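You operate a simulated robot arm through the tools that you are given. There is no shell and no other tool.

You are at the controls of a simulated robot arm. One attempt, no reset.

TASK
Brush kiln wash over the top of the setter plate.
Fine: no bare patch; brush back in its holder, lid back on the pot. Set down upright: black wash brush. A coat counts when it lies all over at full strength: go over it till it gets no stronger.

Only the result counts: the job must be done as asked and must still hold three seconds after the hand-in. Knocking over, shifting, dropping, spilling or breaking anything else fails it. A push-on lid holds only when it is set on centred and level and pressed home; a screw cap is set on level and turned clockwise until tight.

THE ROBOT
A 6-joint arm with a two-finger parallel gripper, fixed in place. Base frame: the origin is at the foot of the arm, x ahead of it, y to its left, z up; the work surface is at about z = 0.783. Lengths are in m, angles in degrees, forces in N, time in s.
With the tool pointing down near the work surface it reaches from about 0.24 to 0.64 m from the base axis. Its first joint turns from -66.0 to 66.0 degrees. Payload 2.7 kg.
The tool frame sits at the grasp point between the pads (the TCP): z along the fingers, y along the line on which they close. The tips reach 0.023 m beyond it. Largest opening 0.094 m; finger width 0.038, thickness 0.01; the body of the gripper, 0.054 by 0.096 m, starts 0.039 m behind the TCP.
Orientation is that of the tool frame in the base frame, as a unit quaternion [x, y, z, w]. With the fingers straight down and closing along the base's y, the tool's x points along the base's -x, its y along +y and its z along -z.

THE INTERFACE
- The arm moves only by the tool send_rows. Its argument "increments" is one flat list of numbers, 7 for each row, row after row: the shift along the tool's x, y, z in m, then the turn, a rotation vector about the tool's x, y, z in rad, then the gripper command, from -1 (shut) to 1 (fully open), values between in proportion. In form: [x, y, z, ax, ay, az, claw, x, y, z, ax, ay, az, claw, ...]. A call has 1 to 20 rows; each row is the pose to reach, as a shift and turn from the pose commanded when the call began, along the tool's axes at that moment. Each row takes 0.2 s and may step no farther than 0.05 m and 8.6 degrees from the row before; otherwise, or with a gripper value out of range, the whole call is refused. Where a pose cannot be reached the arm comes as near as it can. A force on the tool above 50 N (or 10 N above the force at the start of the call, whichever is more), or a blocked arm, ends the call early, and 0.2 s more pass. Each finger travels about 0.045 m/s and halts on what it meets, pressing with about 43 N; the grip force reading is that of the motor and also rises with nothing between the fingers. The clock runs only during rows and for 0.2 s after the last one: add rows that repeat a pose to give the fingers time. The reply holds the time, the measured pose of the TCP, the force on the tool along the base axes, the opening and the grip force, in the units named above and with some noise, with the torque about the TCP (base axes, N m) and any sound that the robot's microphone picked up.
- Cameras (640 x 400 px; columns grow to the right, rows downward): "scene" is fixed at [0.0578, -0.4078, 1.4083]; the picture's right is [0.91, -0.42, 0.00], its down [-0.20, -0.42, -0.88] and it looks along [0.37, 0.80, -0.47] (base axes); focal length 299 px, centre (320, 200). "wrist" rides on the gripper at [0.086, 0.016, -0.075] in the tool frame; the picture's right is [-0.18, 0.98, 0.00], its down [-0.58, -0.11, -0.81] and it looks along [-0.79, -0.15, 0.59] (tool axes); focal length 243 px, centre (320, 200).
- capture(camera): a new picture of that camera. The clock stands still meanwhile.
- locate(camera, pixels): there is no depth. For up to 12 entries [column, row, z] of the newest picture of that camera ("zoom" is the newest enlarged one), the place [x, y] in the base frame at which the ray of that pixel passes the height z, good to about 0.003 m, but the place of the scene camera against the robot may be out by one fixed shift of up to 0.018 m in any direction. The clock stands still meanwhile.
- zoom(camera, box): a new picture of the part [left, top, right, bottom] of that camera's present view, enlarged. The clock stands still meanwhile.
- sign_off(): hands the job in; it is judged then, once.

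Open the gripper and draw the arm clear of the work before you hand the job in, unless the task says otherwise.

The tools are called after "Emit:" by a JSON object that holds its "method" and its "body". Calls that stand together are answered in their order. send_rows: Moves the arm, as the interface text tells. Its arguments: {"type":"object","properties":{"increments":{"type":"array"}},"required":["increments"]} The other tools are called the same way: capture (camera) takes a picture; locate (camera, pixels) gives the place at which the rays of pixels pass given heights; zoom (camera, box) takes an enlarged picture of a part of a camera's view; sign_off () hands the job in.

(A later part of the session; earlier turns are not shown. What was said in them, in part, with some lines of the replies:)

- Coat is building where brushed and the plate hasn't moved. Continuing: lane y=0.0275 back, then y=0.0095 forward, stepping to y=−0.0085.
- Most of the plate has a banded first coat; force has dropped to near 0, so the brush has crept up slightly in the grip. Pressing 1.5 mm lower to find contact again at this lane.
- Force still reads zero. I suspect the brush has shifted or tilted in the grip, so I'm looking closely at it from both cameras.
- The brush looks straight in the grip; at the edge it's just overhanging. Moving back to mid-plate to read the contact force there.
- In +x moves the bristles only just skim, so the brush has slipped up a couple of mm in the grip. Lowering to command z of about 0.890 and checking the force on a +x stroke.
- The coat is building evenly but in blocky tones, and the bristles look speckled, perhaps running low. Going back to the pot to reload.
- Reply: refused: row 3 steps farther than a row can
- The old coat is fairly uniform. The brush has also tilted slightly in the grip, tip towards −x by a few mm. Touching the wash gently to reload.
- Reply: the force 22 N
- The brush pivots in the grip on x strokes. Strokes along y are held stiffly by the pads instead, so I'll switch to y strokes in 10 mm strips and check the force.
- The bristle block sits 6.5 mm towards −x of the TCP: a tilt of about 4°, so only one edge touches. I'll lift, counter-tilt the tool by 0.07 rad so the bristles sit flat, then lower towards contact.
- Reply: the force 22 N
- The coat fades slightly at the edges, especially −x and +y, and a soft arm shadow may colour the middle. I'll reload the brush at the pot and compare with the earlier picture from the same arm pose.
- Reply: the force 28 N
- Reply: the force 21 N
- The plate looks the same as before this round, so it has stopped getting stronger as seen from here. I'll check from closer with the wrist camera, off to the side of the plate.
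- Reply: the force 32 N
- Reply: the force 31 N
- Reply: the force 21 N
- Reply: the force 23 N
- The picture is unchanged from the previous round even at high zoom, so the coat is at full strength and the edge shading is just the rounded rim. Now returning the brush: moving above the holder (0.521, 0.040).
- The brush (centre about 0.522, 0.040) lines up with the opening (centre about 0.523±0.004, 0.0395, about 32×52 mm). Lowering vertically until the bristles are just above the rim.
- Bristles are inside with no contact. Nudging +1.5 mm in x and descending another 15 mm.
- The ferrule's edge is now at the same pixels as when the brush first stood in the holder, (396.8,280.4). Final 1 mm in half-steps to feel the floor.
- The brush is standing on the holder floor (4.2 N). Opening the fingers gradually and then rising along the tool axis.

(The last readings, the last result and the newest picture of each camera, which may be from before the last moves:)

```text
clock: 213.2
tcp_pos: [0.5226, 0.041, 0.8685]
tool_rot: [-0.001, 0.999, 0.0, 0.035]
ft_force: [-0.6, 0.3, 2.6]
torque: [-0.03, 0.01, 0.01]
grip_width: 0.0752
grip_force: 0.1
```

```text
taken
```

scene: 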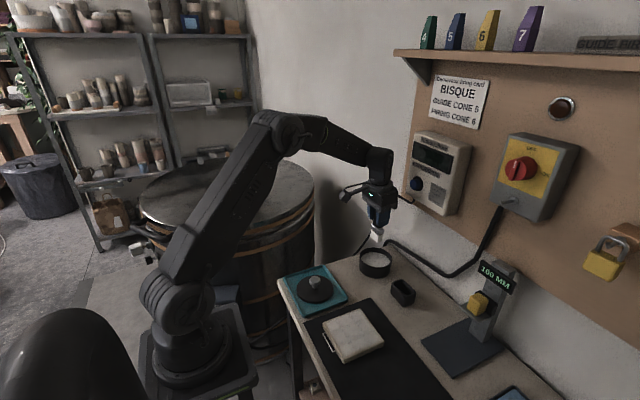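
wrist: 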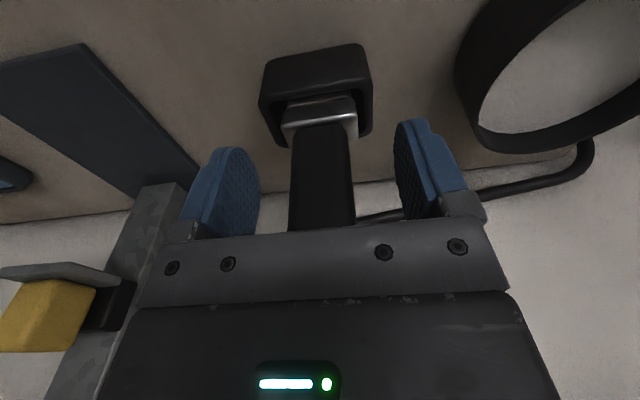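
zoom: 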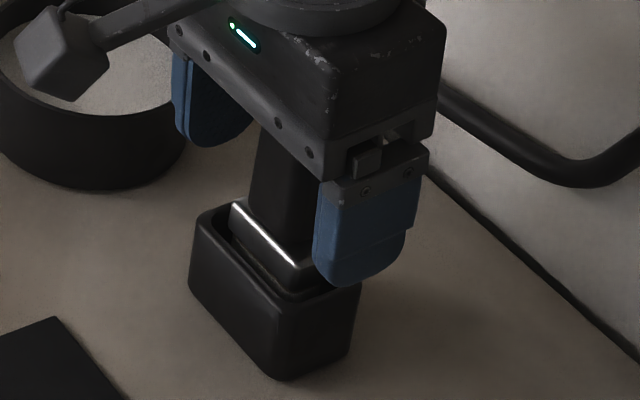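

The brush stands upright on its own. Rising clear along the tool axis.

Emit:
{"method": "send_rows", "body": {"increments": [0, 0, -0.005, 0, 0, 0, 0.6, 0, 0, -0.015, 0, 0, 0, 0.6, 0, 0, -0.035, 0, 0, 0, 0.8, 0, 0, -0.065, 0, 0, 0, 1, 0, 0, -0.1, 0, 0, 0, 1, 0, 0, -0.12, 0, 0.07, 0, 1, 0, 0, -0.12, 0, 0.07, 0, 1]}}

Emit:
{"method": "zoom", "body": {"camera": "scene", "box": [270, 220, 430, 320]}}

Emit:
{"method": "capture", "body": {"camera": "wrist"}}

```text
clock: 214.8
tcp_pos: [0.5141, 0.0408, 0.9873]
tool_rot: [-0.001, 1.0, 0.0, 0.001]
ft_force: [0.4, 0.0, 0.5]
torque: [0.0, 0.01, 0.0]
grip_width: 0.0938
grip_force: 0.1
```

```text
4.00 times, centred on (350, 270) of scene
```

zoom: 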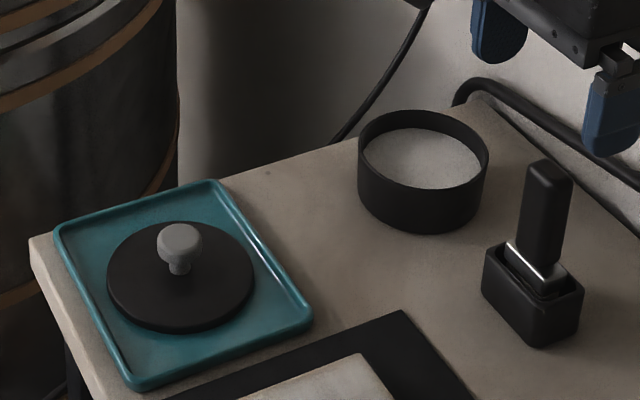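

```text
taken
```

wrist: 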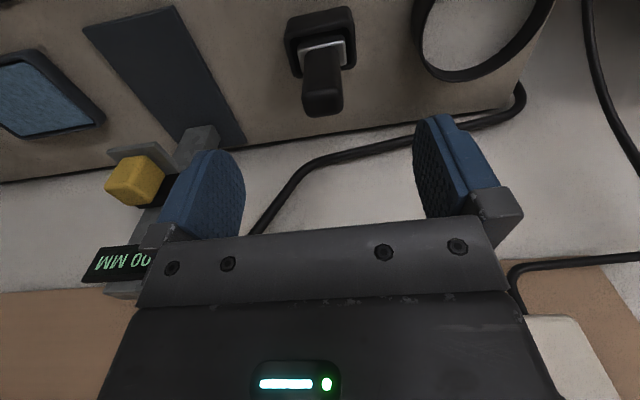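

The brush is back just as it was at the start. Next the lid: moving above its knob on the tray at (0.311, 0.168).

Emit:
{"method": "send_rows", "body": {"increments": [0.034, 0.021, 0, 0, 0, 0, 1, 0.068, 0.042, 0, 0, 0, 0, 1, 0.102, 0.064, 0, 0, 0, 0, 1, 0.136, 0.086, 0, 0, 0, 0, 1, 0.17, 0.107, 0.01, 0, 0, 0, 1, 0.2031, 0.1283, 0.03, 0, 0, 0, 1, 0.2031, 0.1283, 0.065, 0, 0, 0, 1, 0.2031, 0.1283, 0.095, 0, 0, 0, 1, 0.2031, 0.1283, 0.095, 0, 0, 0, 1]}}

Emit:
{"method": "capture", "body": {"camera": "wrist"}}

Emit:
{"method": "zoom", "body": {"camera": "scene", "box": [266, 240, 362, 300]}}

```text
clock: 216.8
tcp_pos: [0.3075, 0.1708, 0.8927]
tool_rot: [0.0, 1.0, 0.0, 0.002]
ft_force: [0.1, -0.1, 0.1]
torque: [0.01, 0.0, 0.03]
grip_width: 0.0941
grip_force: 0.0
```

```text
taken
```

wrist: 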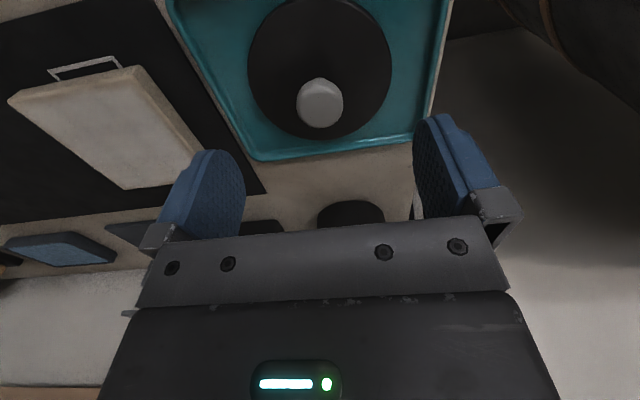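

```text
6.67 times, centred on (314, 270) of scene
```

zoom: 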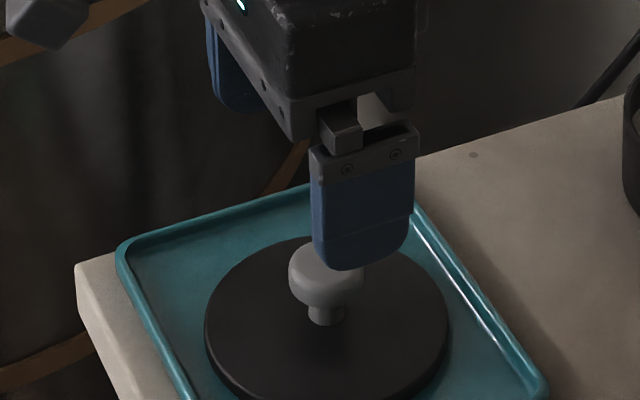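

The knob is centred in column 320. Lowering, narrowing the fingers to about 0.045, then checking the knob's place against how it sat when carried (cap columns 290–352, rows 160–210).

Emit:
{"method": "send_rows", "body": {"increments": [0, 0, 0.02, 0, 0, 0, 1, 0, 0, 0.03, 0, 0, 0, 0.6, 0, 0, 0.03, 0, 0, 0, 0.2, 0, 0, 0.03, 0, 0, 0, -0.05, 0, 0, 0.03, 0, 0, 0, -0.05, 0, 0, 0.045, 0, 0, 0, -0.05, 0, 0, 0.06, 0, 0, 0, -0.05, 0, 0, 0.066, 0, 0, 0, -0.05, 0, 0, 0.066, 0, 0, 0, -0.05]}}

Emit:
{"method": "zoom", "body": {"camera": "wrist", "box": [220, 100, 412, 220]}}

Emit:
{"method": "zoom", "body": {"camera": "scene", "box": [278, 255, 358, 305]}}

```text
clock: 218.8
tcp_pos: [0.3112, 0.1684, 0.8259]
tool_rot: [-0.001, 1.0, 0.0, 0.001]
ft_force: [0.1, -0.2, 0.3]
torque: [0.05, 0.01, 0.01]
grip_width: 0.0448
grip_force: 0.1
```

```text
3.33 times, centred on (316, 160) of wrist
```

zoom: 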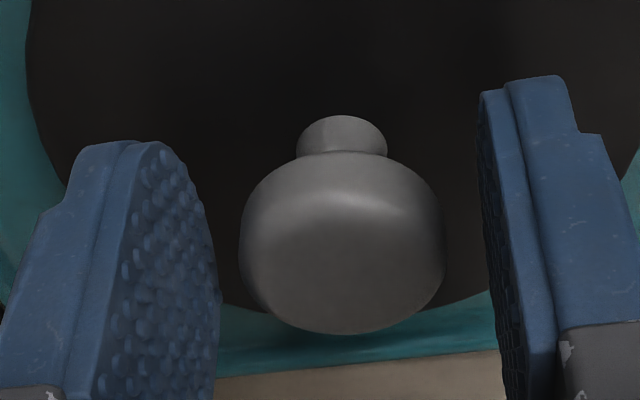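

```text
8.00 times, centred on (318, 280) of scene
```

zoom: 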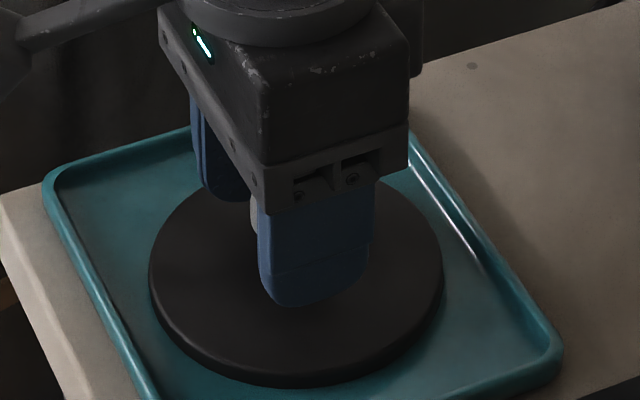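

Well centred between the pads. Lowering the last 6.5 mm to the earlier grip height and closing.

Emit:
{"method": "send_rows", "body": {"increments": [0, 0, 0.003, 0, 0, 0, -0.05, 0, 0, 0.0055, 0, 0, 0, -0.05, 0, 0.0003, 0.0065, 0, 0, 0, -0.05, 0, 0.0003, 0.0065, 0, 0, 0, -0.25, 0, 0.0003, 0.0065, 0, 0, 0, -0.4, 0, 0.0003, 0.0065, 0, 0, 0, -1, 0, 0.0003, 0.0065, 0, 0, 0, -1, 0, 0.0003, 0.0065, 0, 0, 0, -1]}}

Emit:
{"method": "capture", "body": {"camera": "wrist"}}

Emit:
{"method": "zoom", "body": {"camera": "scene", "box": [278, 255, 358, 305]}}

```text
clock: 220.6
tcp_pos: [0.3113, 0.1697, 0.8201]
tool_rot: [0.0, 1.0, -0.001, 0.0]
ft_force: [-0.1, 0.4, 0.5]
torque: [0.01, 0.0, -0.02]
grip_width: 0.0302
grip_force: 42.9
```

```text
taken
```

wrist: 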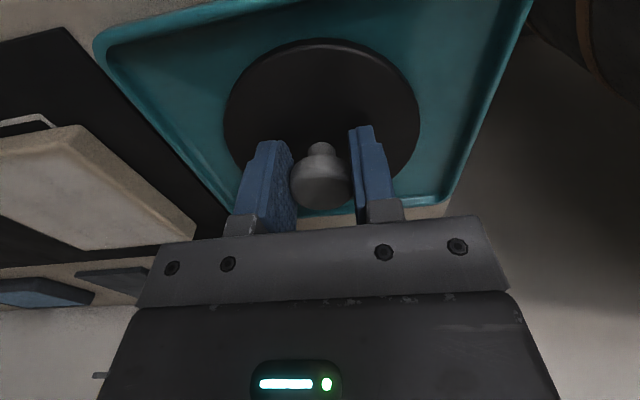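

```text
8.00 times, centred on (318, 280) of scene
```

zoom: 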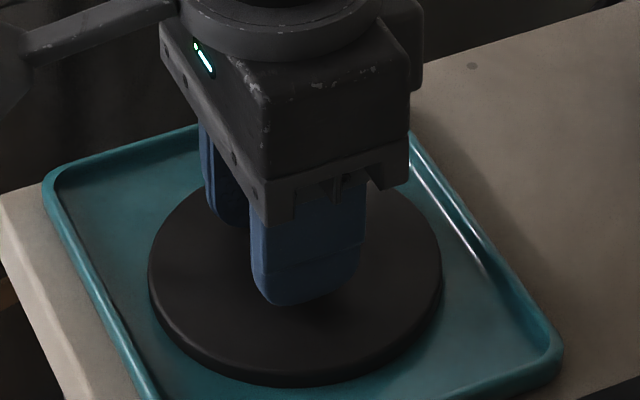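

The held lid looks exactly as when first carried (rim columns 222–420, top row 38). Lifting it and heading back over the pot, about 2.6 mm further +x than where I gripped it, since the lid had popped to that side.

Emit:
{"method": "send_rows", "body": {"increments": [0, 0, -0.005, 0, 0, 0, -1, 0, 0, -0.02, 0, 0, 0, -1, 0, 0, -0.05, 0, 0, 0, -1, 0, 0, -0.09, 0, 0, 0, -1, 0, 0, -0.12, 0, 0, 0, -1, -0.04, 0.002, -0.12, 0, 0, 0, -1, -0.08, 0.004, -0.12, 0, 0, 0, -1, -0.12, 0.006, -0.12, 0, 0, 0, -1, -0.16, 0.007, -0.12, 0, 0, 0, -1, -0.2, 0.008, -0.12, 0, 0, 0, -1, -0.2105, 0.008, -0.12, 0, 0, 0, -1, -0.2105, 0.008, -0.12, 0, 0, 0, -1]}}

Emit:
{"method": "zoom", "body": {"camera": "scene", "box": [270, 220, 430, 320]}}

Emit:
{"method": "zoom", "body": {"camera": "scene", "box": [340, 215, 412, 285]}}

```text
clock: 223.2
tcp_pos: [0.523, 0.1798, 0.9395]
tool_rot: [-0.001, 1.0, 0.0, 0.0]
ft_force: [0.1, 0.0, -0.6]
torque: [-0.01, -0.02, -0.02]
grip_width: 0.0302
grip_force: 43.1
```

```text
4.00 times, centred on (350, 270) of scene
```

zoom: 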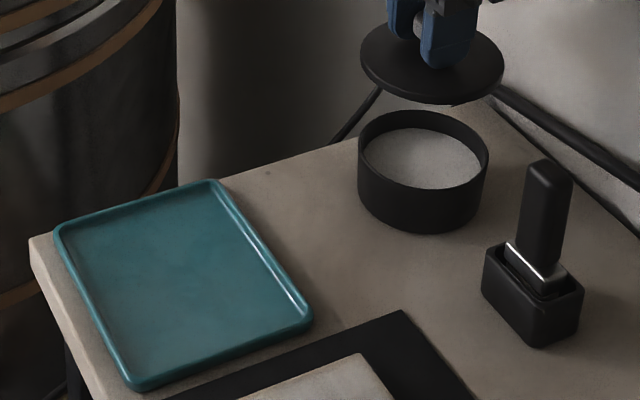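

```text
5.71 times, centred on (376, 250) of scene
```

zoom: 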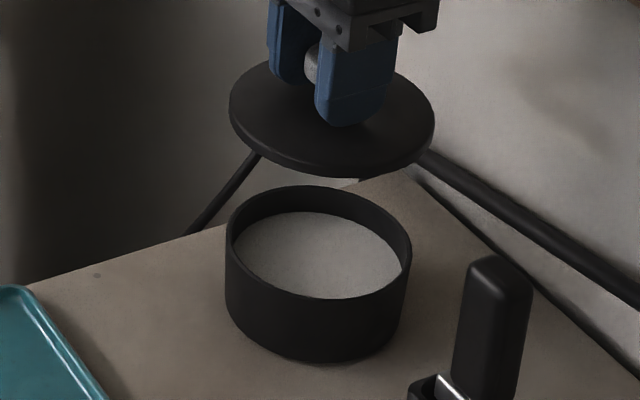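

Accounting for height, the lid's centre column (432→423) matches the pot's (423). Lowering to about 12 mm above the pot and comparing again.

Emit:
{"method": "send_rows", "body": {"increments": [0, 0, 0.02, 0, 0, 0, -1, 0, 0, 0.04, 0, 0, 0, -1, 0, 0, 0.055, 0, 0, 0, -1, 0, 0, 0.066, 0, 0, 0, -1, 0, 0, 0.066, 0, 0, 0, -1]}}

Emit:
{"method": "zoom", "body": {"camera": "scene", "box": [340, 215, 412, 285]}}

Emit:
{"method": "zoom", "body": {"camera": "scene", "box": [270, 220, 430, 320]}}

Emit:
{"method": "capture", "body": {"camera": "wrist"}}

```text
clock: 224.4
tcp_pos: [0.5214, 0.1782, 0.8717]
tool_rot: [-0.001, 1.0, 0.001, 0.001]
ft_force: [0.3, -0.5, 0.4]
torque: [-0.03, 0.0, 0.02]
grip_width: 0.0305
grip_force: 42.9
```

```text
5.71 times, centred on (376, 250) of scene
```

zoom: 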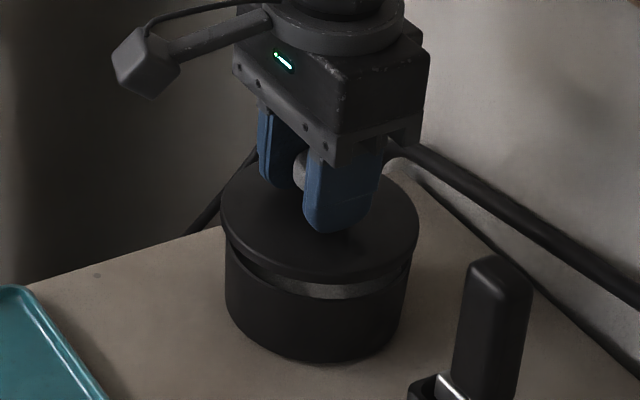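

```text
4.00 times, centred on (350, 270) of scene
```

zoom: 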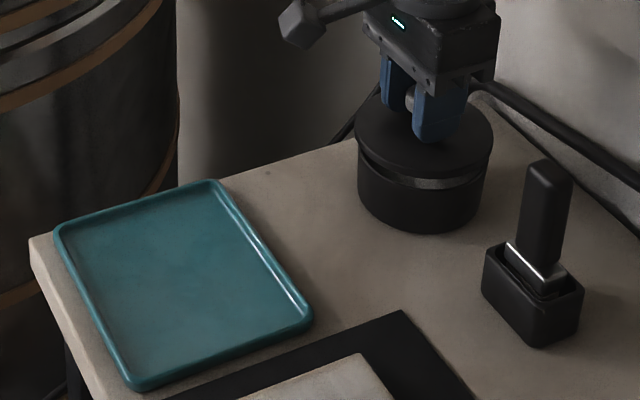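

```text
taken
```

wrist: 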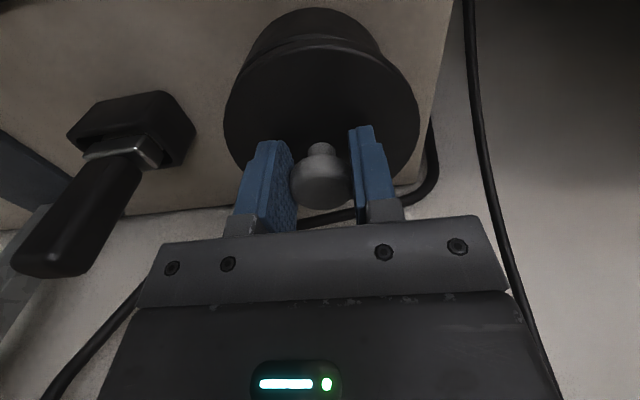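

Lid is at columns 355–494 in this crop, within about 1 mm of the seated position. Nudging +0.8 mm in x and lowering 9 mm.

Emit:
{"method": "send_rows", "body": {"increments": [-0.0008, 0, 0.003, 0, 0, 0, -1, -0.0008, 0, 0.006, 0, 0, 0, -1, -0.0008, 0, 0.009, 0, 0, 0, -1, -0.0008, 0, 0.009, 0, 0, 0, -1]}}

Emit:
{"method": "zoom", "body": {"camera": "scene", "box": [340, 215, 412, 285]}}

Emit:
{"method": "zoom", "body": {"camera": "wrist", "box": [200, 0, 440, 150]}}

```text
clock: 225.4
tcp_pos: [0.5223, 0.1782, 0.8649]
tool_rot: [0.0, 1.0, 0.0, 0.001]
ft_force: [0.1, 0.1, -0.7]
torque: [0.0, 0.02, 0.01]
grip_width: 0.0302
grip_force: 43.3
```

```text
5.71 times, centred on (376, 250) of scene
```

zoom: 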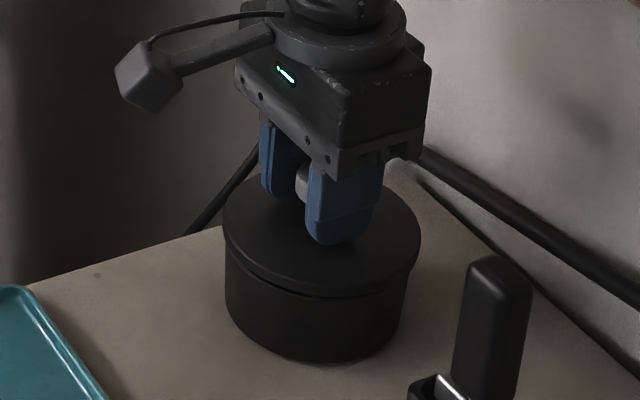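

```text
2.67 times, centred on (320, 75) of wrist
```

zoom: 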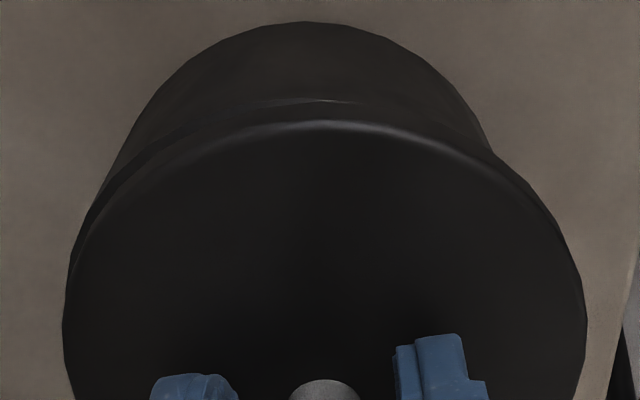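

Zooming with the same box as in the first seated picture, where the lid spanned columns 190–423.

Emit:
{"method": "zoom", "body": {"camera": "scene", "box": [330, 215, 426, 275]}}

```text
6.67 times, centred on (378, 245) of scene
```

zoom: 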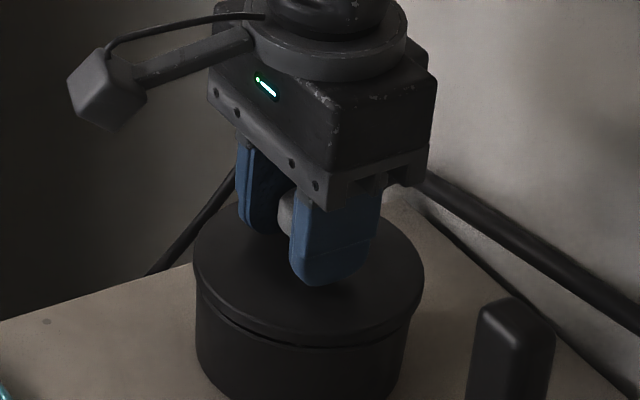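

The lid is about 0.6 mm right of the seated position and about 3 mm high. Correcting −0.6 mm and lowering in 1 mm steps to contact.

Emit:
{"method": "send_rows", "body": {"increments": [0.0006, 0, 0.001, 0, 0, 0, -1, 0.0006, 0, 0.002, 0, 0, 0, -1, 0.0006, 0, 0.002, 0, 0, 0, -1]}}

```text
clock: 226.2
tcp_pos: [0.5217, 0.1788, 0.8633]
tool_rot: [-0.001, 1.0, 0.0, 0.001]
ft_force: [0.0, 0.8, -0.9]
torque: [-0.01, 0.01, -0.04]
grip_width: 0.0303
grip_force: 43.4
```

Emit:
{"method": "send_rows", "body": {"increments": [0, 0, 0.001, 0, 0, 0, -1, 0, 0, 0.002, 0, 0, 0, -1, 0, 0, 0.002, 0, 0, 0, -1]}}

Emit:
{"method": "zoom", "body": {"camera": "scene", "box": [330, 215, 426, 275]}}

```text
clock: 227.0
tcp_pos: [0.5214, 0.1783, 0.862]
tool_rot: [-0.001, 1.0, -0.001, 0.002]
ft_force: [-0.3, -0.7, 6.6]
torque: [0.01, 0.19, 0.01]
grip_width: 0.0304
grip_force: 42.7
```

```text
6.67 times, centred on (378, 245) of scene
```

zoom: 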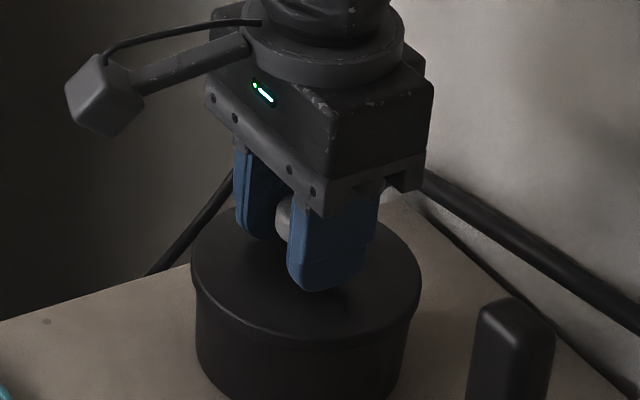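

Contact at 6.6 N with columns matching the seated position, but the torque suggests it's touching first on the −x side. Lifting 1 mm, shifting +0.8 mm in x and touching again to compare.

Emit:
{"method": "send_rows", "body": {"increments": [0, 0, -0.0015, 0, 0, 0, -1, -0.0008, 0, -0.0015, 0, 0, 0, -1, -0.0008, 0, -0.0005, 0, 0, 0, -1, -0.0008, 0, 0.0003, 0, 0, 0, -1, -0.0008, 0, 0.0003, 0, 0, 0, -1]}}

```text
clock: 228.2
tcp_pos: [0.5232, 0.1781, 0.8607]
tool_rot: [-0.001, 1.0, 0.0, 0.002]
ft_force: [-6.6, -1.5, 17.6]
torque: [-0.05, 0.14, 0.0]
grip_width: 0.0303
grip_force: 43.0
```

Now there's a −x side load, so the earlier x was better. Going back 0.7 mm and pressing down gradually, listening for a snap.

Emit:
{"method": "send_rows", "body": {"increments": [0, 0, -0.0018, 0, 0, 0, -1, 0.0007, 0, -0.0018, 0, 0, 0, -1, 0.0007, 0, -0.0005, 0, 0, 0, -1, 0.0007, 0, 0.0005, 0, 0, 0, -1, 0.0007, 0, 0.001, 0, 0, 0, -1, 0.0007, 0, 0.0015, 0, 0, 0, -1, 0.0007, 0, 0.0015, 0, 0, 0, -1]}}

Emit:
{"method": "zoom", "body": {"camera": "scene", "box": [330, 215, 426, 275]}}

```text
clock: 229.8
tcp_pos: [0.5222, 0.1787, 0.862]
tool_rot: [-0.001, 1.0, 0.0, 0.002]
ft_force: [-4.8, -1.6, 29.0]
torque: [-0.03, -0.03, 0.02]
grip_width: 0.0305
grip_force: 43.2
```

```text
6.67 times, centred on (378, 245) of scene
```

zoom: 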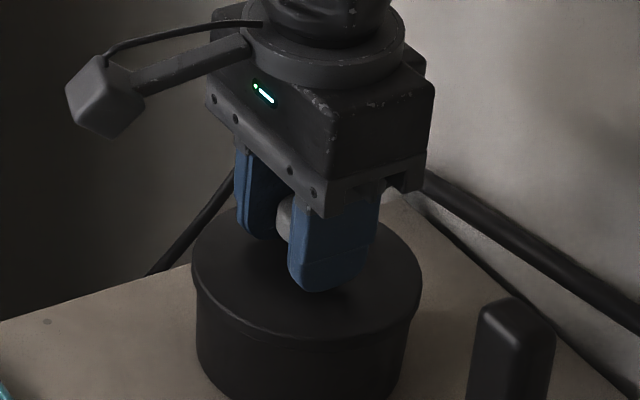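

At 29 N there's no snap. I'll relax the push, release the lid resting on the pot, and check its seat before pressing from above.

Emit:
{"method": "send_rows", "body": {"increments": [0.0002, 0, -0.001, 0, 0, 0, -1, 0.0002, 0, -0.0015, 0, 0, 0, -1, 0.0002, 0, -0.0015, 0, 0, 0, -0.3, 0.0002, 0, -0.0015, 0, 0, 0, -0.15, 0.0002, 0, -0.0015, 0, 0, 0, -0.15, 0.0002, 0, -0.01, 0, 0, 0, -0.15, 0.0002, 0, -0.03, 0, 0, 0, -0.15, 0.0002, 0, -0.055, 0, 0, 0, -0.15, 0.0002, 0, -0.055, 0, 0, 0, -0.15]}}

Emit:
{"method": "zoom", "body": {"camera": "scene", "box": [330, 215, 426, 275]}}

Emit:
{"method": "zoom", "body": {"camera": "scene", "box": [356, 235, 404, 265]}}

Emit:
{"method": "zoom", "body": {"camera": "scene", "box": [270, 220, 430, 320]}}

Emit:
{"method": "capture", "body": {"camera": "wrist"}}

```text
clock: 231.8
tcp_pos: [0.5212, 0.1771, 0.9143]
tool_rot: [-0.001, 1.0, 0.0, 0.0]
ft_force: [0.1, -0.5, -0.1]
torque: [0.01, 0.0, 0.01]
grip_width: 0.0402
grip_force: 0.0
heard: snap
```

```text
6.67 times, centred on (378, 245) of scene
```

zoom: 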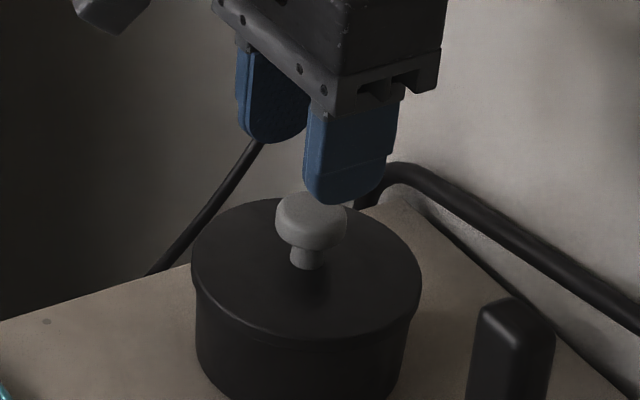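

```text
13.33 times, centred on (380, 250) of scene
```

zoom: 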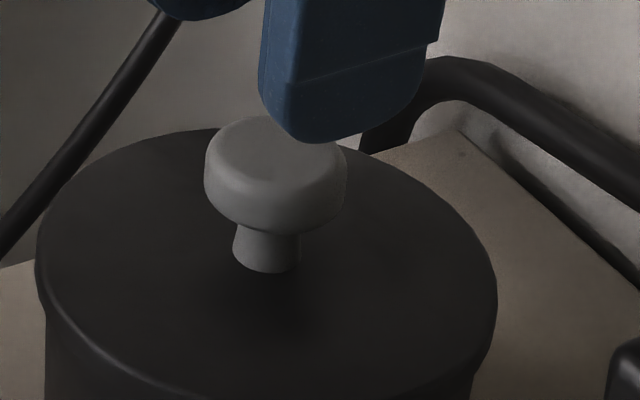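

```text
4.00 times, centred on (350, 270) of scene
```

zoom: 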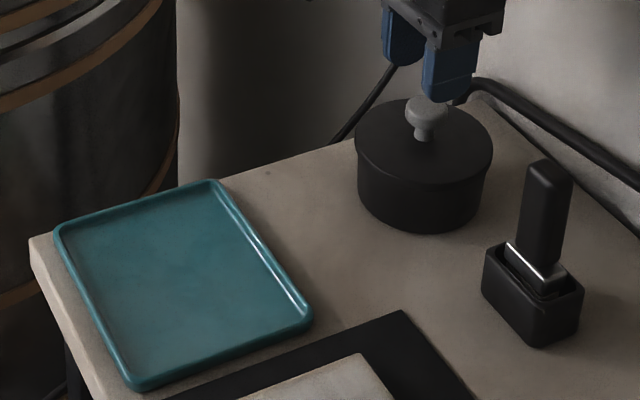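

```text
taken
```

wrist: 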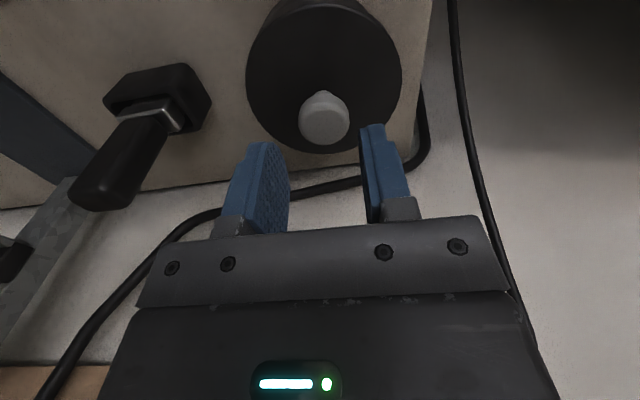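

A snap was heard on release, and the lid now spans columns 355–493, exactly as at the start. To make sure it's pressed home, I close the fingers and come down on the knob's top centre.

Emit:
{"method": "send_rows", "body": {"increments": [0, 0, -0.003, 0, 0, 0, -0.5, 0, 0, -0.003, 0, 0, 0, -1, 0, 0, -0.003, 0, 0, 0, -1, 0, 0, -0.003, 0, 0, 0, -1, 0, 0, 0.006, 0, 0, 0, -1, 0, 0, 0.013, 0, 0, 0, -1, 0, 0, 0.018, 0, 0, 0, -1, 0, 0, 0.018, 0, 0, 0, -1]}}

Emit:
{"method": "zoom", "body": {"camera": "scene", "box": [346, 220, 410, 265]}}

Emit:
{"method": "zoom", "body": {"camera": "wrist", "box": [230, 40, 422, 220]}}

```text
clock: 233.6
tcp_pos: [0.5209, 0.1765, 0.8962]
tool_rot: [-0.001, 1.0, 0.001, 0.002]
ft_force: [-0.1, -0.2, 0.4]
torque: [0.01, -0.01, 0.0]
grip_width: 0.0
grip_force: 42.9
```

```text
8.89 times, centred on (378, 242) of scene
```

zoom: 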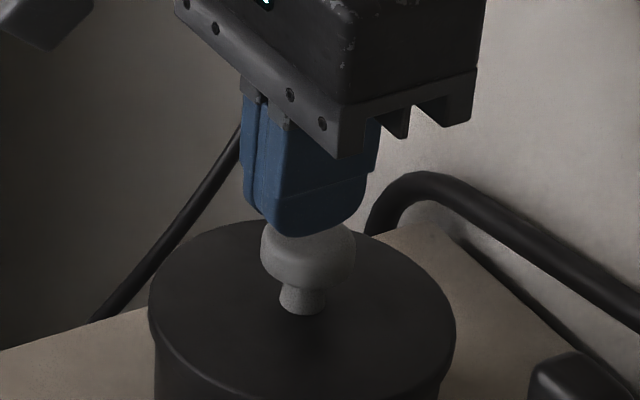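

```text
2.22 times, centred on (326, 130) of wrist
```

zoom: 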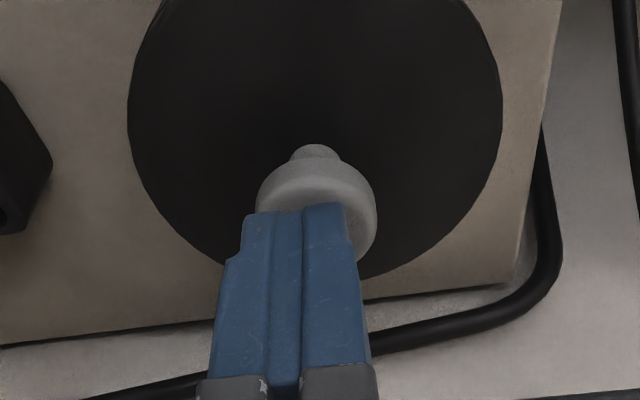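

The knob sits about 2 mm +y of the fingertips, so the lid centred itself when it snapped. Shifting +2 mm in y and creeping down onto the knob.

Emit:
{"method": "send_rows", "body": {"increments": [0, 0.002, 0, 0, 0, 0, -1, 0, 0.002, 0.002, 0, 0, 0, -1, 0, 0.002, 0.004, 0, 0, 0, -1, 0, 0.002, 0.005, 0, 0, 0, -1, 0, 0.002, 0.005, 0, 0, 0, -1]}}

```text
clock: 234.8
tcp_pos: [0.5214, 0.1792, 0.8924]
tool_rot: [-0.001, 1.0, 0.0, 0.001]
ft_force: [-0.2, 0.4, 0.4]
torque: [-0.04, -0.02, -0.01]
grip_width: 0.0
grip_force: 42.4
```

Emit:
{"method": "send_rows", "body": {"increments": [0, 0, 0.001, 0, 0, 0, -1, 0, 0, 0.002, 0, 0, 0, -1, 0, 0, 0.003, 0, 0, 0, -1, 0, 0, 0.003, 0, 0, 0, -1]}}

```text
clock: 235.8
tcp_pos: [0.5211, 0.1791, 0.8873]
tool_rot: [-0.001, 1.0, 0.001, 0.001]
ft_force: [0.5, 0.7, -0.3]
torque: [-0.02, -0.03, -0.01]
grip_width: 0.0002
grip_force: 42.9
```

Emit:
{"method": "send_rows", "body": {"increments": [0, 0, 0.001, 0, 0, 0, -1, 0, 0, 0.002, 0, 0, 0, -1, 0, 0, 0.003, 0, 0, 0, -1, 0, 0, 0.003, 0, 0, 0, -1]}}

Emit:
{"method": "zoom", "body": {"camera": "wrist", "box": [230, 40, 422, 220]}}

Emit:
{"method": "zoom", "body": {"camera": "scene", "box": [346, 220, 410, 265]}}

```text
clock: 236.8
tcp_pos: [0.5217, 0.179, 0.8888]
tool_rot: [0.0, 1.0, -0.001, 0.002]
ft_force: [-9.9, -9.3, 31.6]
torque: [-0.25, 0.23, -0.04]
grip_width: 0.0
grip_force: 42.8
```

```text
2.22 times, centred on (326, 130) of wrist
```

zoom: 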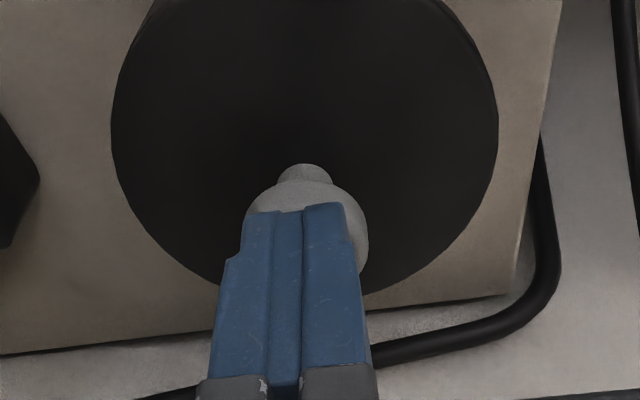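

```text
8.89 times, centred on (378, 242) of scene
```

zoom: 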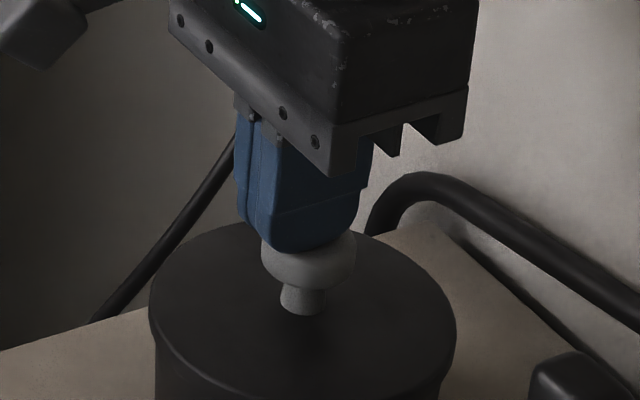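

31.6 N reached with some sideways load: the tips are on the knob's −x,−y shoulder. Lifting, shifting +3 mm x and +2 mm y, and pressing again more centrally.

Emit:
{"method": "send_rows", "body": {"increments": [0, 0, -0.006, 0, 0, 0, -1, -0.003, 0.002, -0.008, 0, 0, 0, -1, -0.003, 0.002, -0.006, 0, 0, 0, -1, -0.003, 0.002, -0.004, 0, 0, 0, -1, -0.003, 0.002, -0.002, 0, 0, 0, -1, -0.003, 0.002, -0.001, 0, 0, 0, -1, -0.003, 0.002, -0.001, 0, 0, 0, -1]}}

```text
clock: 238.4
tcp_pos: [0.5252, 0.1824, 0.8888]
tool_rot: [0.0, 1.0, 0.0, 0.001]
ft_force: [-9.0, -1.4, 16.0]
torque: [-0.04, 0.23, -0.01]
grip_width: 0.0001
grip_force: 42.5
```

The y load is gone. Pressing further in half-millimetre steps to about 40 N.

Emit:
{"method": "send_rows", "body": {"increments": [-0.001, 0, 0.0005, 0, 0, 0, -1, -0.001, 0, 0.001, 0, 0, 0, -1, -0.001, 0, 0.0015, 0, 0, 0, -1, -0.001, 0, 0.002, 0, 0, 0, -1, -0.001, 0, 0.002, 0, 0, 0, -1]}}

Emit:
{"method": "zoom", "body": {"camera": "scene", "box": [346, 220, 410, 265]}}

```text
clock: 239.6
tcp_pos: [0.5258, 0.1816, 0.8882]
tool_rot: [-0.001, 1.0, 0.0, 0.001]
ft_force: [-19.5, -8.4, 39.5]
torque: [-0.15, 0.52, 0.02]
grip_width: 0.0
grip_force: 41.7
```

```text
8.89 times, centred on (378, 242) of scene
```

zoom: 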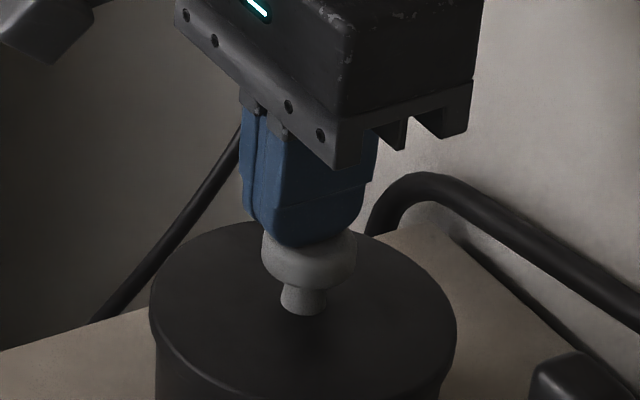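

Held 39.5 N with no movement and no further snap, which suggests the lid was already home. Backing off and comparing it with the very first picture, unobstructed.

Emit:
{"method": "send_rows", "body": {"increments": [0, 0, -0.004, 0, 0, 0, -1, 0, 0, -0.015, 0, 0, 0, -1, 0, 0, -0.05, 0, 0, 0, -1, 0, 0, -0.09, 0, 0, 0, -1, 0.04, 0, -0.11, 0, 0, 0, -1, 0.08, -0.02, -0.12, 0, 0, 0, -0.5, 0.12, -0.04, -0.13, 0, 0, 0, 0, 0.12, -0.04, -0.13, 0, 0, 0, 0.5]}}

Emit:
{"method": "zoom", "body": {"camera": "scene", "box": [270, 220, 430, 320]}}

Emit:
{"method": "zoom", "body": {"camera": "scene", "box": [356, 235, 404, 265]}}

Emit:
{"method": "zoom", "body": {"camera": "wrist", "box": [250, 40, 450, 165]}}

```text
clock: 241.4
tcp_pos: [0.4047, 0.1409, 1.0138]
tool_rot: [0.0, 1.0, 0.0, 0.0]
ft_force: [-0.2, 0.2, 0.5]
torque: [-0.02, 0.01, 0.0]
grip_width: 0.0666
grip_force: 0.0
```

```text
4.00 times, centred on (350, 270) of scene
```

zoom: 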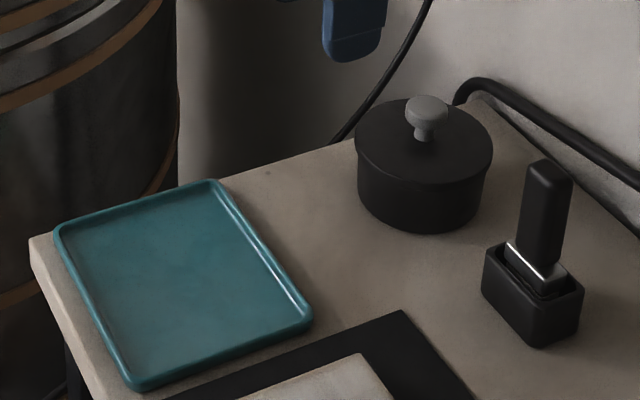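

```text
13.33 times, centred on (380, 250) of scene
```

zoom: 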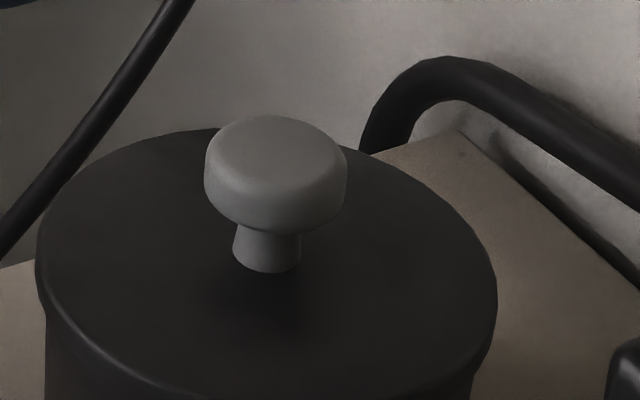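

```text
3.20 times, centred on (350, 102) of wrist
```

zoom: 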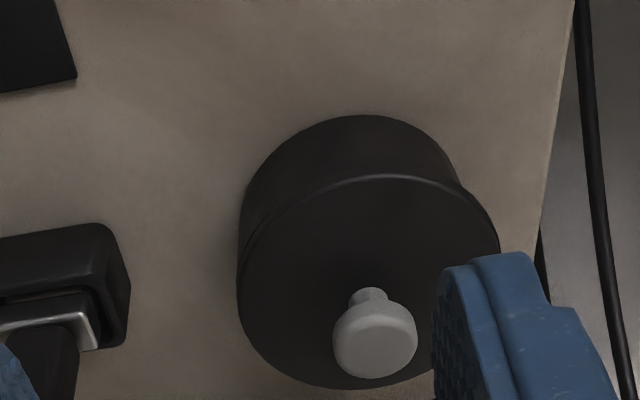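

The lid's position in this crop (355–493, knob at 427) matches the initial picture. One more same-box comparison for height.

Emit:
{"method": "zoom", "body": {"camera": "scene", "box": [330, 215, 426, 275]}}

Emit:
{"method": "zoom", "body": {"camera": "scene", "box": [330, 200, 450, 275]}}

Emit:
{"method": "capture", "body": {"camera": "scene"}}

```text
6.67 times, centred on (378, 245) of scene
```

zoom: 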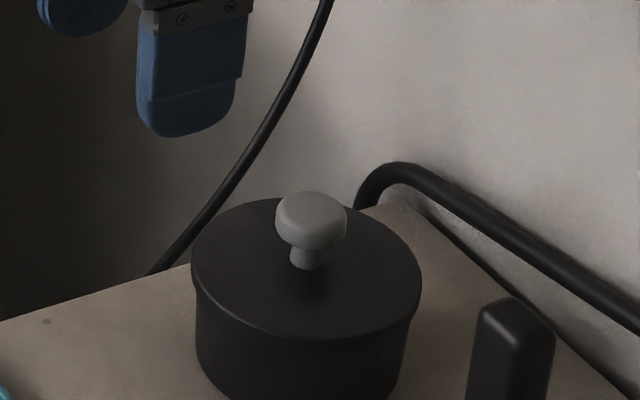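

```text
5.33 times, centred on (390, 238) of scene
```

zoom: 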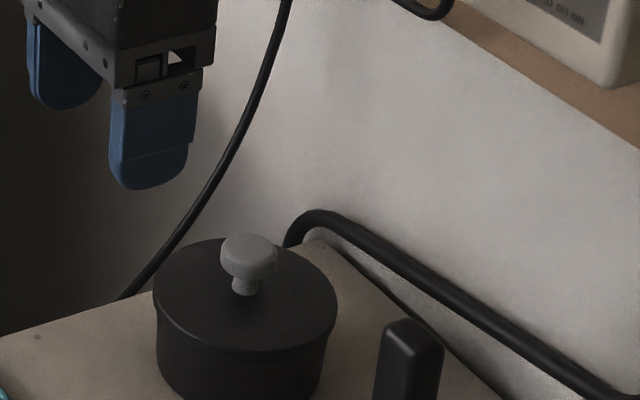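

```text
taken
```

scene: 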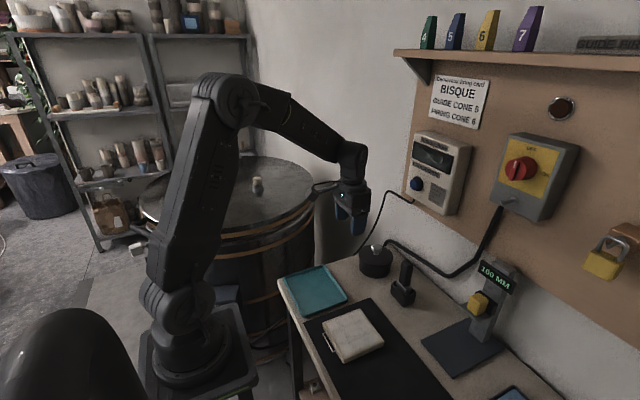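

The lid is within a fraction of a mm of its first position. For certainty I'll press once more, this time with the fingers open around the knob so both tips bear evenly on the lid plate. Moving above it first.

Emit:
{"method": "send_rows", "body": {"increments": [-0.04, 0.012, 0, 0, 0, 0, 0.25, -0.08, 0.025, 0.01, 0, 0, 0, 0.25, -0.1165, 0.0374, 0.03, 0, 0, 0, 0.25, -0.1165, 0.0374, 0.06, 0, 0, 0, 0.25, -0.1165, 0.0374, 0.0926, 0, 0, 0, 0.25, -0.1165, 0.0374, 0.0926, 0, 0, 0, 0.25]}}

Emit:
{"method": "capture", "body": {"camera": "wrist"}}

Emit:
{"method": "zoom", "body": {"camera": "wrist", "box": [220, 20, 444, 160]}}

```text
clock: 242.8
tcp_pos: [0.5198, 0.181, 0.9177]
tool_rot: [0.0, 1.0, 0.0, 0.001]
ft_force: [0.1, 0.5, -0.5]
torque: [-0.01, 0.03, 0.04]
grip_width: 0.0587
grip_force: 0.0
```

```text
taken
```

wrist: 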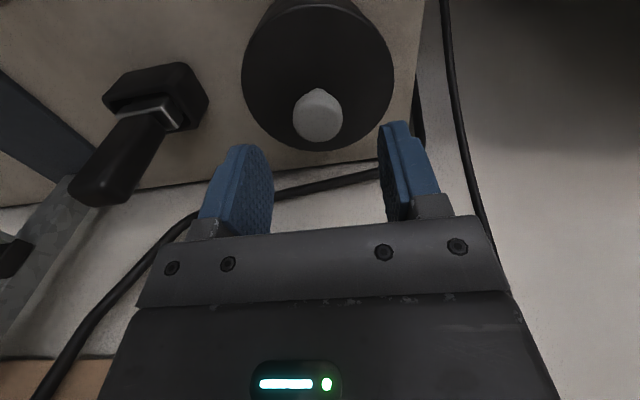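

```text
2.86 times, centred on (332, 90) of wrist
```

zoom: 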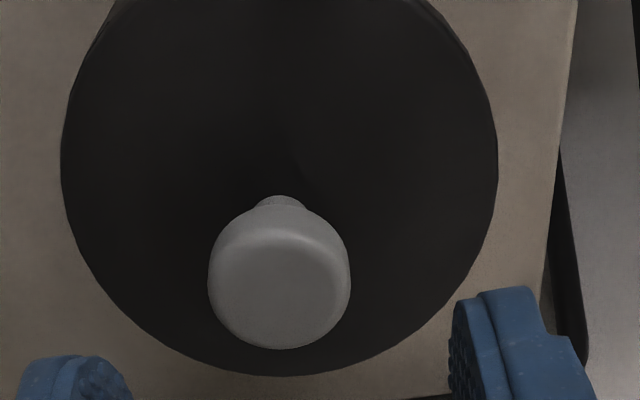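

The knob is at column 318, so shifting −1.2 mm in y. Lowering with fingers either side of the knob, then creeping onto the lid plate.

Emit:
{"method": "send_rows", "body": {"increments": [0, -0.0012, 0.02, 0, 0, 0, 0.25, 0, -0.0012, 0.04, 0, 0, 0, 0.25, 0, -0.0012, 0.05, 0, 0, 0, 0.25, 0, -0.0012, 0.056, 0, 0, 0, 0.25, 0, -0.0012, 0.058, 0, 0, 0, 0.25, 0, -0.0012, 0.058, 0, 0, 0, 0.25]}}

Emit:
{"method": "zoom", "body": {"camera": "scene", "box": [346, 220, 410, 265]}}

```text
clock: 244.2
tcp_pos: [0.5208, 0.1777, 0.8621]
tool_rot: [-0.001, 1.0, 0.0, 0.0]
ft_force: [0.4, -0.9, 0.3]
torque: [0.0, -0.01, 0.02]
grip_width: 0.0585
grip_force: 0.1
```

```text
8.89 times, centred on (378, 242) of scene
```

zoom: 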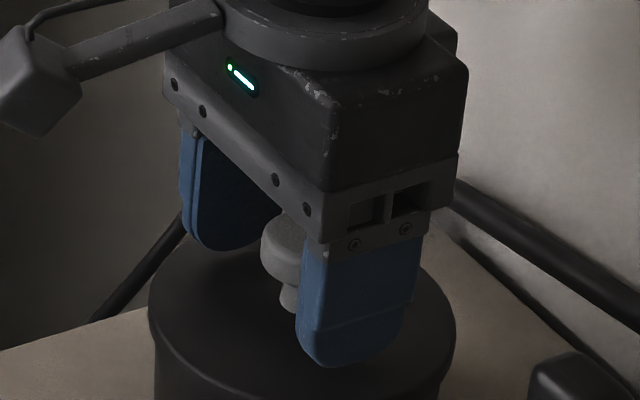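

No contact yet. Creeping down 3 mm.

Emit:
{"method": "send_rows", "body": {"increments": [0, 0, 0.001, 0, 0, 0, 0.25, 0, 0, 0.002, 0, 0, 0, 0.25, 0, 0, 0.003, 0, 0, 0, 0.25, 0, 0, 0.003, 0, 0, 0, 0.25]}}

```text
clock: 245.2
tcp_pos: [0.523, 0.1765, 0.8597]
tool_rot: [0.0, 1.0, 0.0, 0.001]
ft_force: [-0.2, 0.0, 0.3]
torque: [0.0, 0.02, 0.01]
grip_width: 0.0588
grip_force: 0.0
```

Emit:
{"method": "send_rows", "body": {"increments": [0, 0, 0.001, 0, 0, 0, 0.25, 0, 0, 0.002, 0, 0, 0, 0.25, 0, 0, 0.003, 0, 0, 0, 0.25, 0, 0, 0.003, 0, 0, 0, 0.25]}}

```text
clock: 246.2
tcp_pos: [0.5233, 0.178, 0.8568]
tool_rot: [0.0, 1.0, 0.0, 0.001]
ft_force: [-3.3, -4.2, 7.4]
torque: [-0.07, 0.03, -0.02]
grip_width: 0.0585
grip_force: 0.0
```

Tips are on the lid plate (7.4 N). Pressing progressively.

Emit:
{"method": "send_rows", "body": {"increments": [0, 0, 0.001, 0, 0, 0, 0.25, 0, 0, 0.002, 0, 0, 0, 0.25, 0, 0, 0.003, 0, 0, 0, 0.25, 0, 0, 0.003, 0, 0, 0, 0.25]}}

```text
clock: 247.2
tcp_pos: [0.5233, 0.1793, 0.8571]
tool_rot: [-0.001, 1.0, 0.0, 0.002]
ft_force: [-14.4, -10.1, 35.5]
torque: [-0.35, 0.33, -0.08]
grip_width: 0.0587
grip_force: 0.1
```

35.5 N and the lid doesn't budge, so it's firmly down. One more millimetre of push, then off.

Emit:
{"method": "send_rows", "body": {"increments": [0.001, -0.0005, 0.0008, 0, 0, 0, 0.25, 0.001, -0.0005, 0.0008, 0, 0, 0, 0.25]}}

Emit:
{"method": "send_rows", "body": {"increments": [0, 0, -0.004, 0, 0, 0, 0.25, 0, 0, -0.01, 0, 0, 0, 0.25, 0, 0, -0.03, 0, 0, 0, 0.25, 0, 0, -0.07, 0, 0, 0, 0.25, 0, 0, -0.11, 0, 0, 0, 0.6, 0.04, 0, -0.13, 0, 0, 0, 1, 0.08, -0.02, -0.15, 0, 0, 0, 1, 0.12, -0.04, -0.18, 0, 0, 0, 1, 0.12, -0.04, -0.18, 0, 0, 0, 1]}}

Emit:
{"method": "capture", "body": {"camera": "scene"}}

Emit:
{"method": "zoom", "body": {"camera": "scene", "box": [270, 220, 430, 320]}}

Emit:
{"method": "zoom", "body": {"camera": "scene", "box": [325, 302, 389, 366]}}

Emit:
{"method": "capture", "body": {"camera": "wrist"}}

```text
clock: 247.8
tcp_pos: [0.5238, 0.1777, 0.8567]
tool_rot: [-0.001, 1.0, 0.001, 0.003]
ft_force: [-3.4, -7.3, 32.4]
torque: [-0.5, 0.11, -0.07]
grip_width: 0.0587
grip_force: 0.0
```

```text
refused: row 8 steps farther than a row can; nothing moved
```

```text
taken
```

scene: 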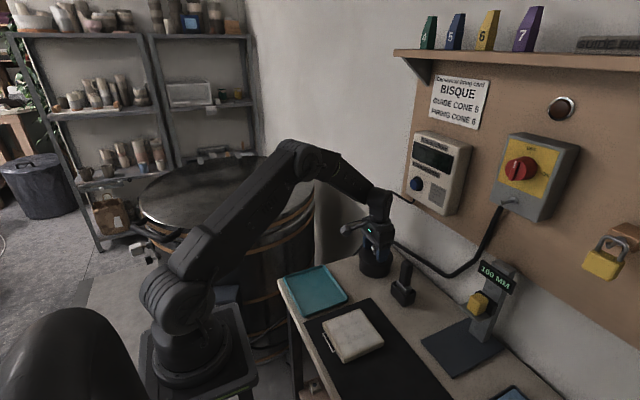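

```text
4.00 times, centred on (350, 270) of scene
```

zoom: 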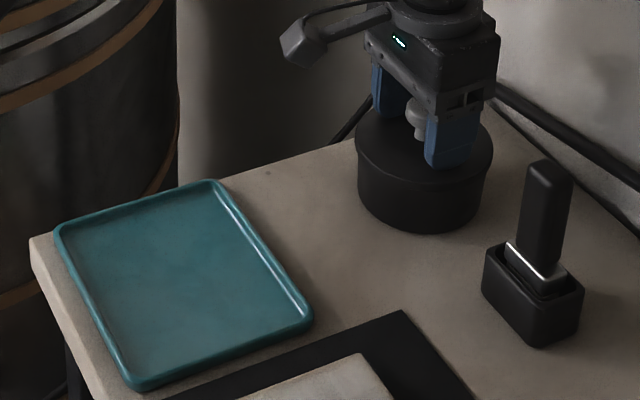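

```text
6.25 times, centred on (357, 334) of scene
```

zoom: 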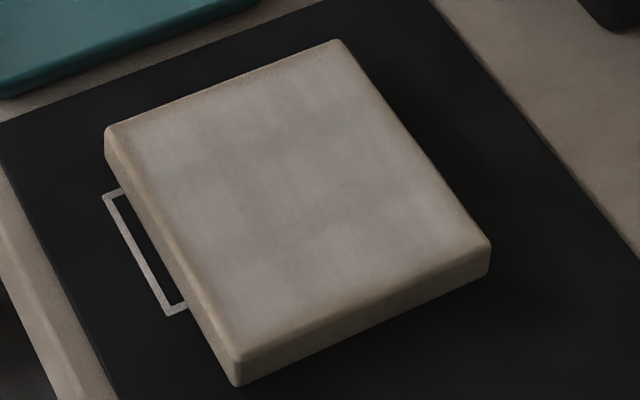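

```text
taken
```

wrist: 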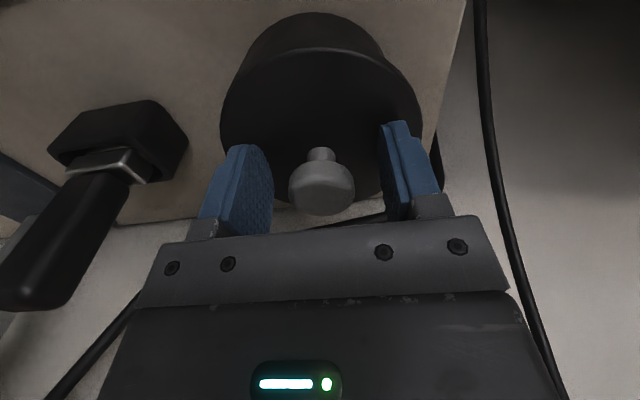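

The lid is firm at 32–36 N. Retreating upward with shorter steps, opening fully.

Emit:
{"method": "send_rows", "body": {"increments": [0, 0, -0.004, 0, 0, 0, 0.25, 0, 0, -0.01, 0, 0, 0, 0.25, 0, 0, -0.03, 0, 0, 0, 0.25, 0, 0, -0.07, 0, 0, 0, 0.25, 0, 0, -0.11, 0, 0, 0, 0.6, 0.035, 0, -0.13, 0, 0, 0, 1, 0.07, -0.015, -0.15, 0, 0, 0, 1, 0.105, -0.03, -0.17, 0, 0, 0, 1, 0.14, -0.045, -0.19, 0, 0, 0, 1, 0.14, -0.045, -0.21, 0, 0, 0, 1, 0.14, -0.045, -0.21, 0, 0, 0, 1]}}

Emit:
{"method": "capture", "body": {"camera": "scene"}}

Emit:
{"method": "zoom", "body": {"camera": "scene", "box": [330, 200, 450, 275]}}

Emit:
{"method": "zoom", "body": {"camera": "scene", "box": [270, 220, 430, 320]}}

Emit:
{"method": "capture", "body": {"camera": "wrist"}}

```text
clock: 250.2
tcp_pos: [0.3797, 0.1343, 1.0653]
tool_rot: [-0.001, 1.0, -0.001, 0.0]
ft_force: [0.3, -0.5, 0.7]
torque: [0.02, 0.05, 0.0]
grip_width: 0.0938
grip_force: 0.1
```

```text
taken
```

scene: 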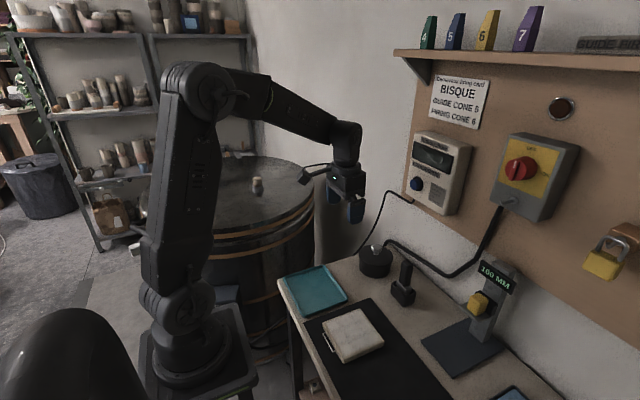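

```text
5.33 times, centred on (390, 238) of scene
```

zoom: 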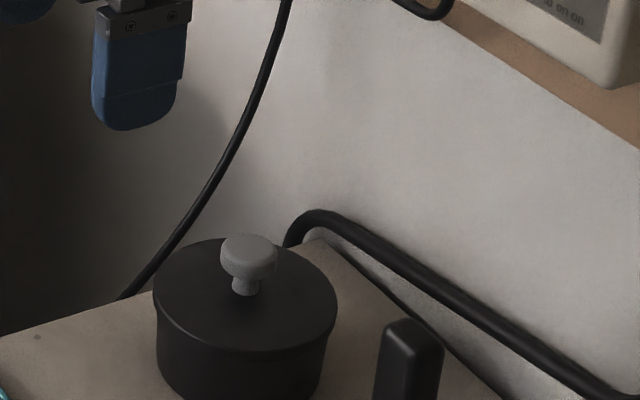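

```text
4.00 times, centred on (350, 270) of scene
```

zoom: 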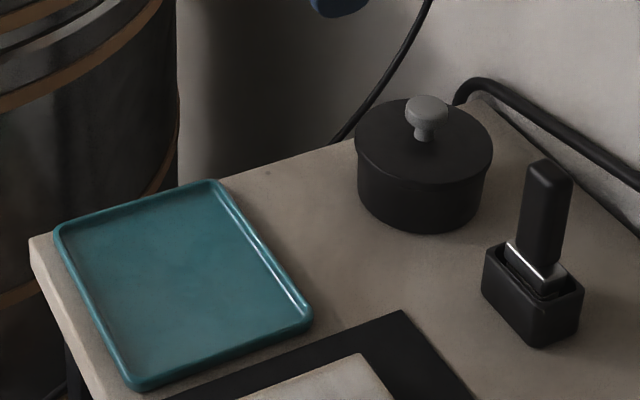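

```text
taken
```

wrist: 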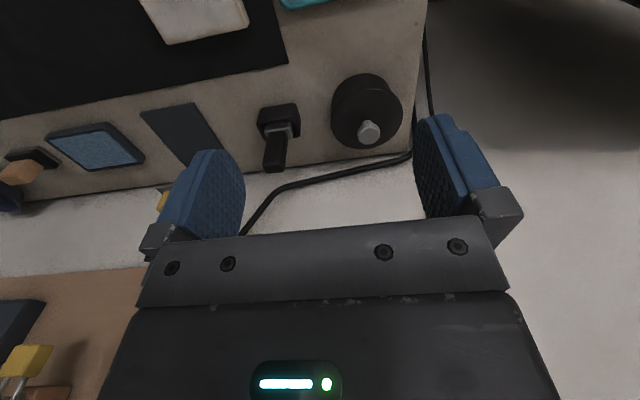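

All checks match: lid on the pot as at the start, brush upright in its holder, plate evenly coated, and arm clear with the gripper open. Handing in.

Emit:
{"method": "sign_off", "body": {}}

```text
The job is handed in.
```

I've handed the job in. The setter plate is coated, the brush is back upright in its holder, and the lid is on the pot. The arm is clear with the gripper open. I haven't seen the judge's verdict.

- **Coat:** I went over the whole plate four times, with the last two on freshly loaded bristles. The last round made no visible difference, even at high zoom. The rim looks slightly tan, most clearly on the sides nearest the arm and the tray. It stayed the same through the last rounds, so I took it to be the plate's rounded edge rather than bare patches.
- **Brush:** It slid up and tilted slightly in the grip while brushing. I corrected for that and set it down on the holder floor, and it stands where it started.
- **Lid:** It came loose with a snap when I first gripped it, then slipped out of my grip as I lifted. It fell back onto the pot, and I lifted it off on the second try. Putting it back, I heard another snap as I let go. I then pressed it with up to about 40 N and it did not move. It sits within a fraction of a millimetre of its starting position.
- **Other items:** Nothing was knocked over or spilled. The pot and plate may have moved by a millimetre or less, which is about as small as I can see in the pictures.
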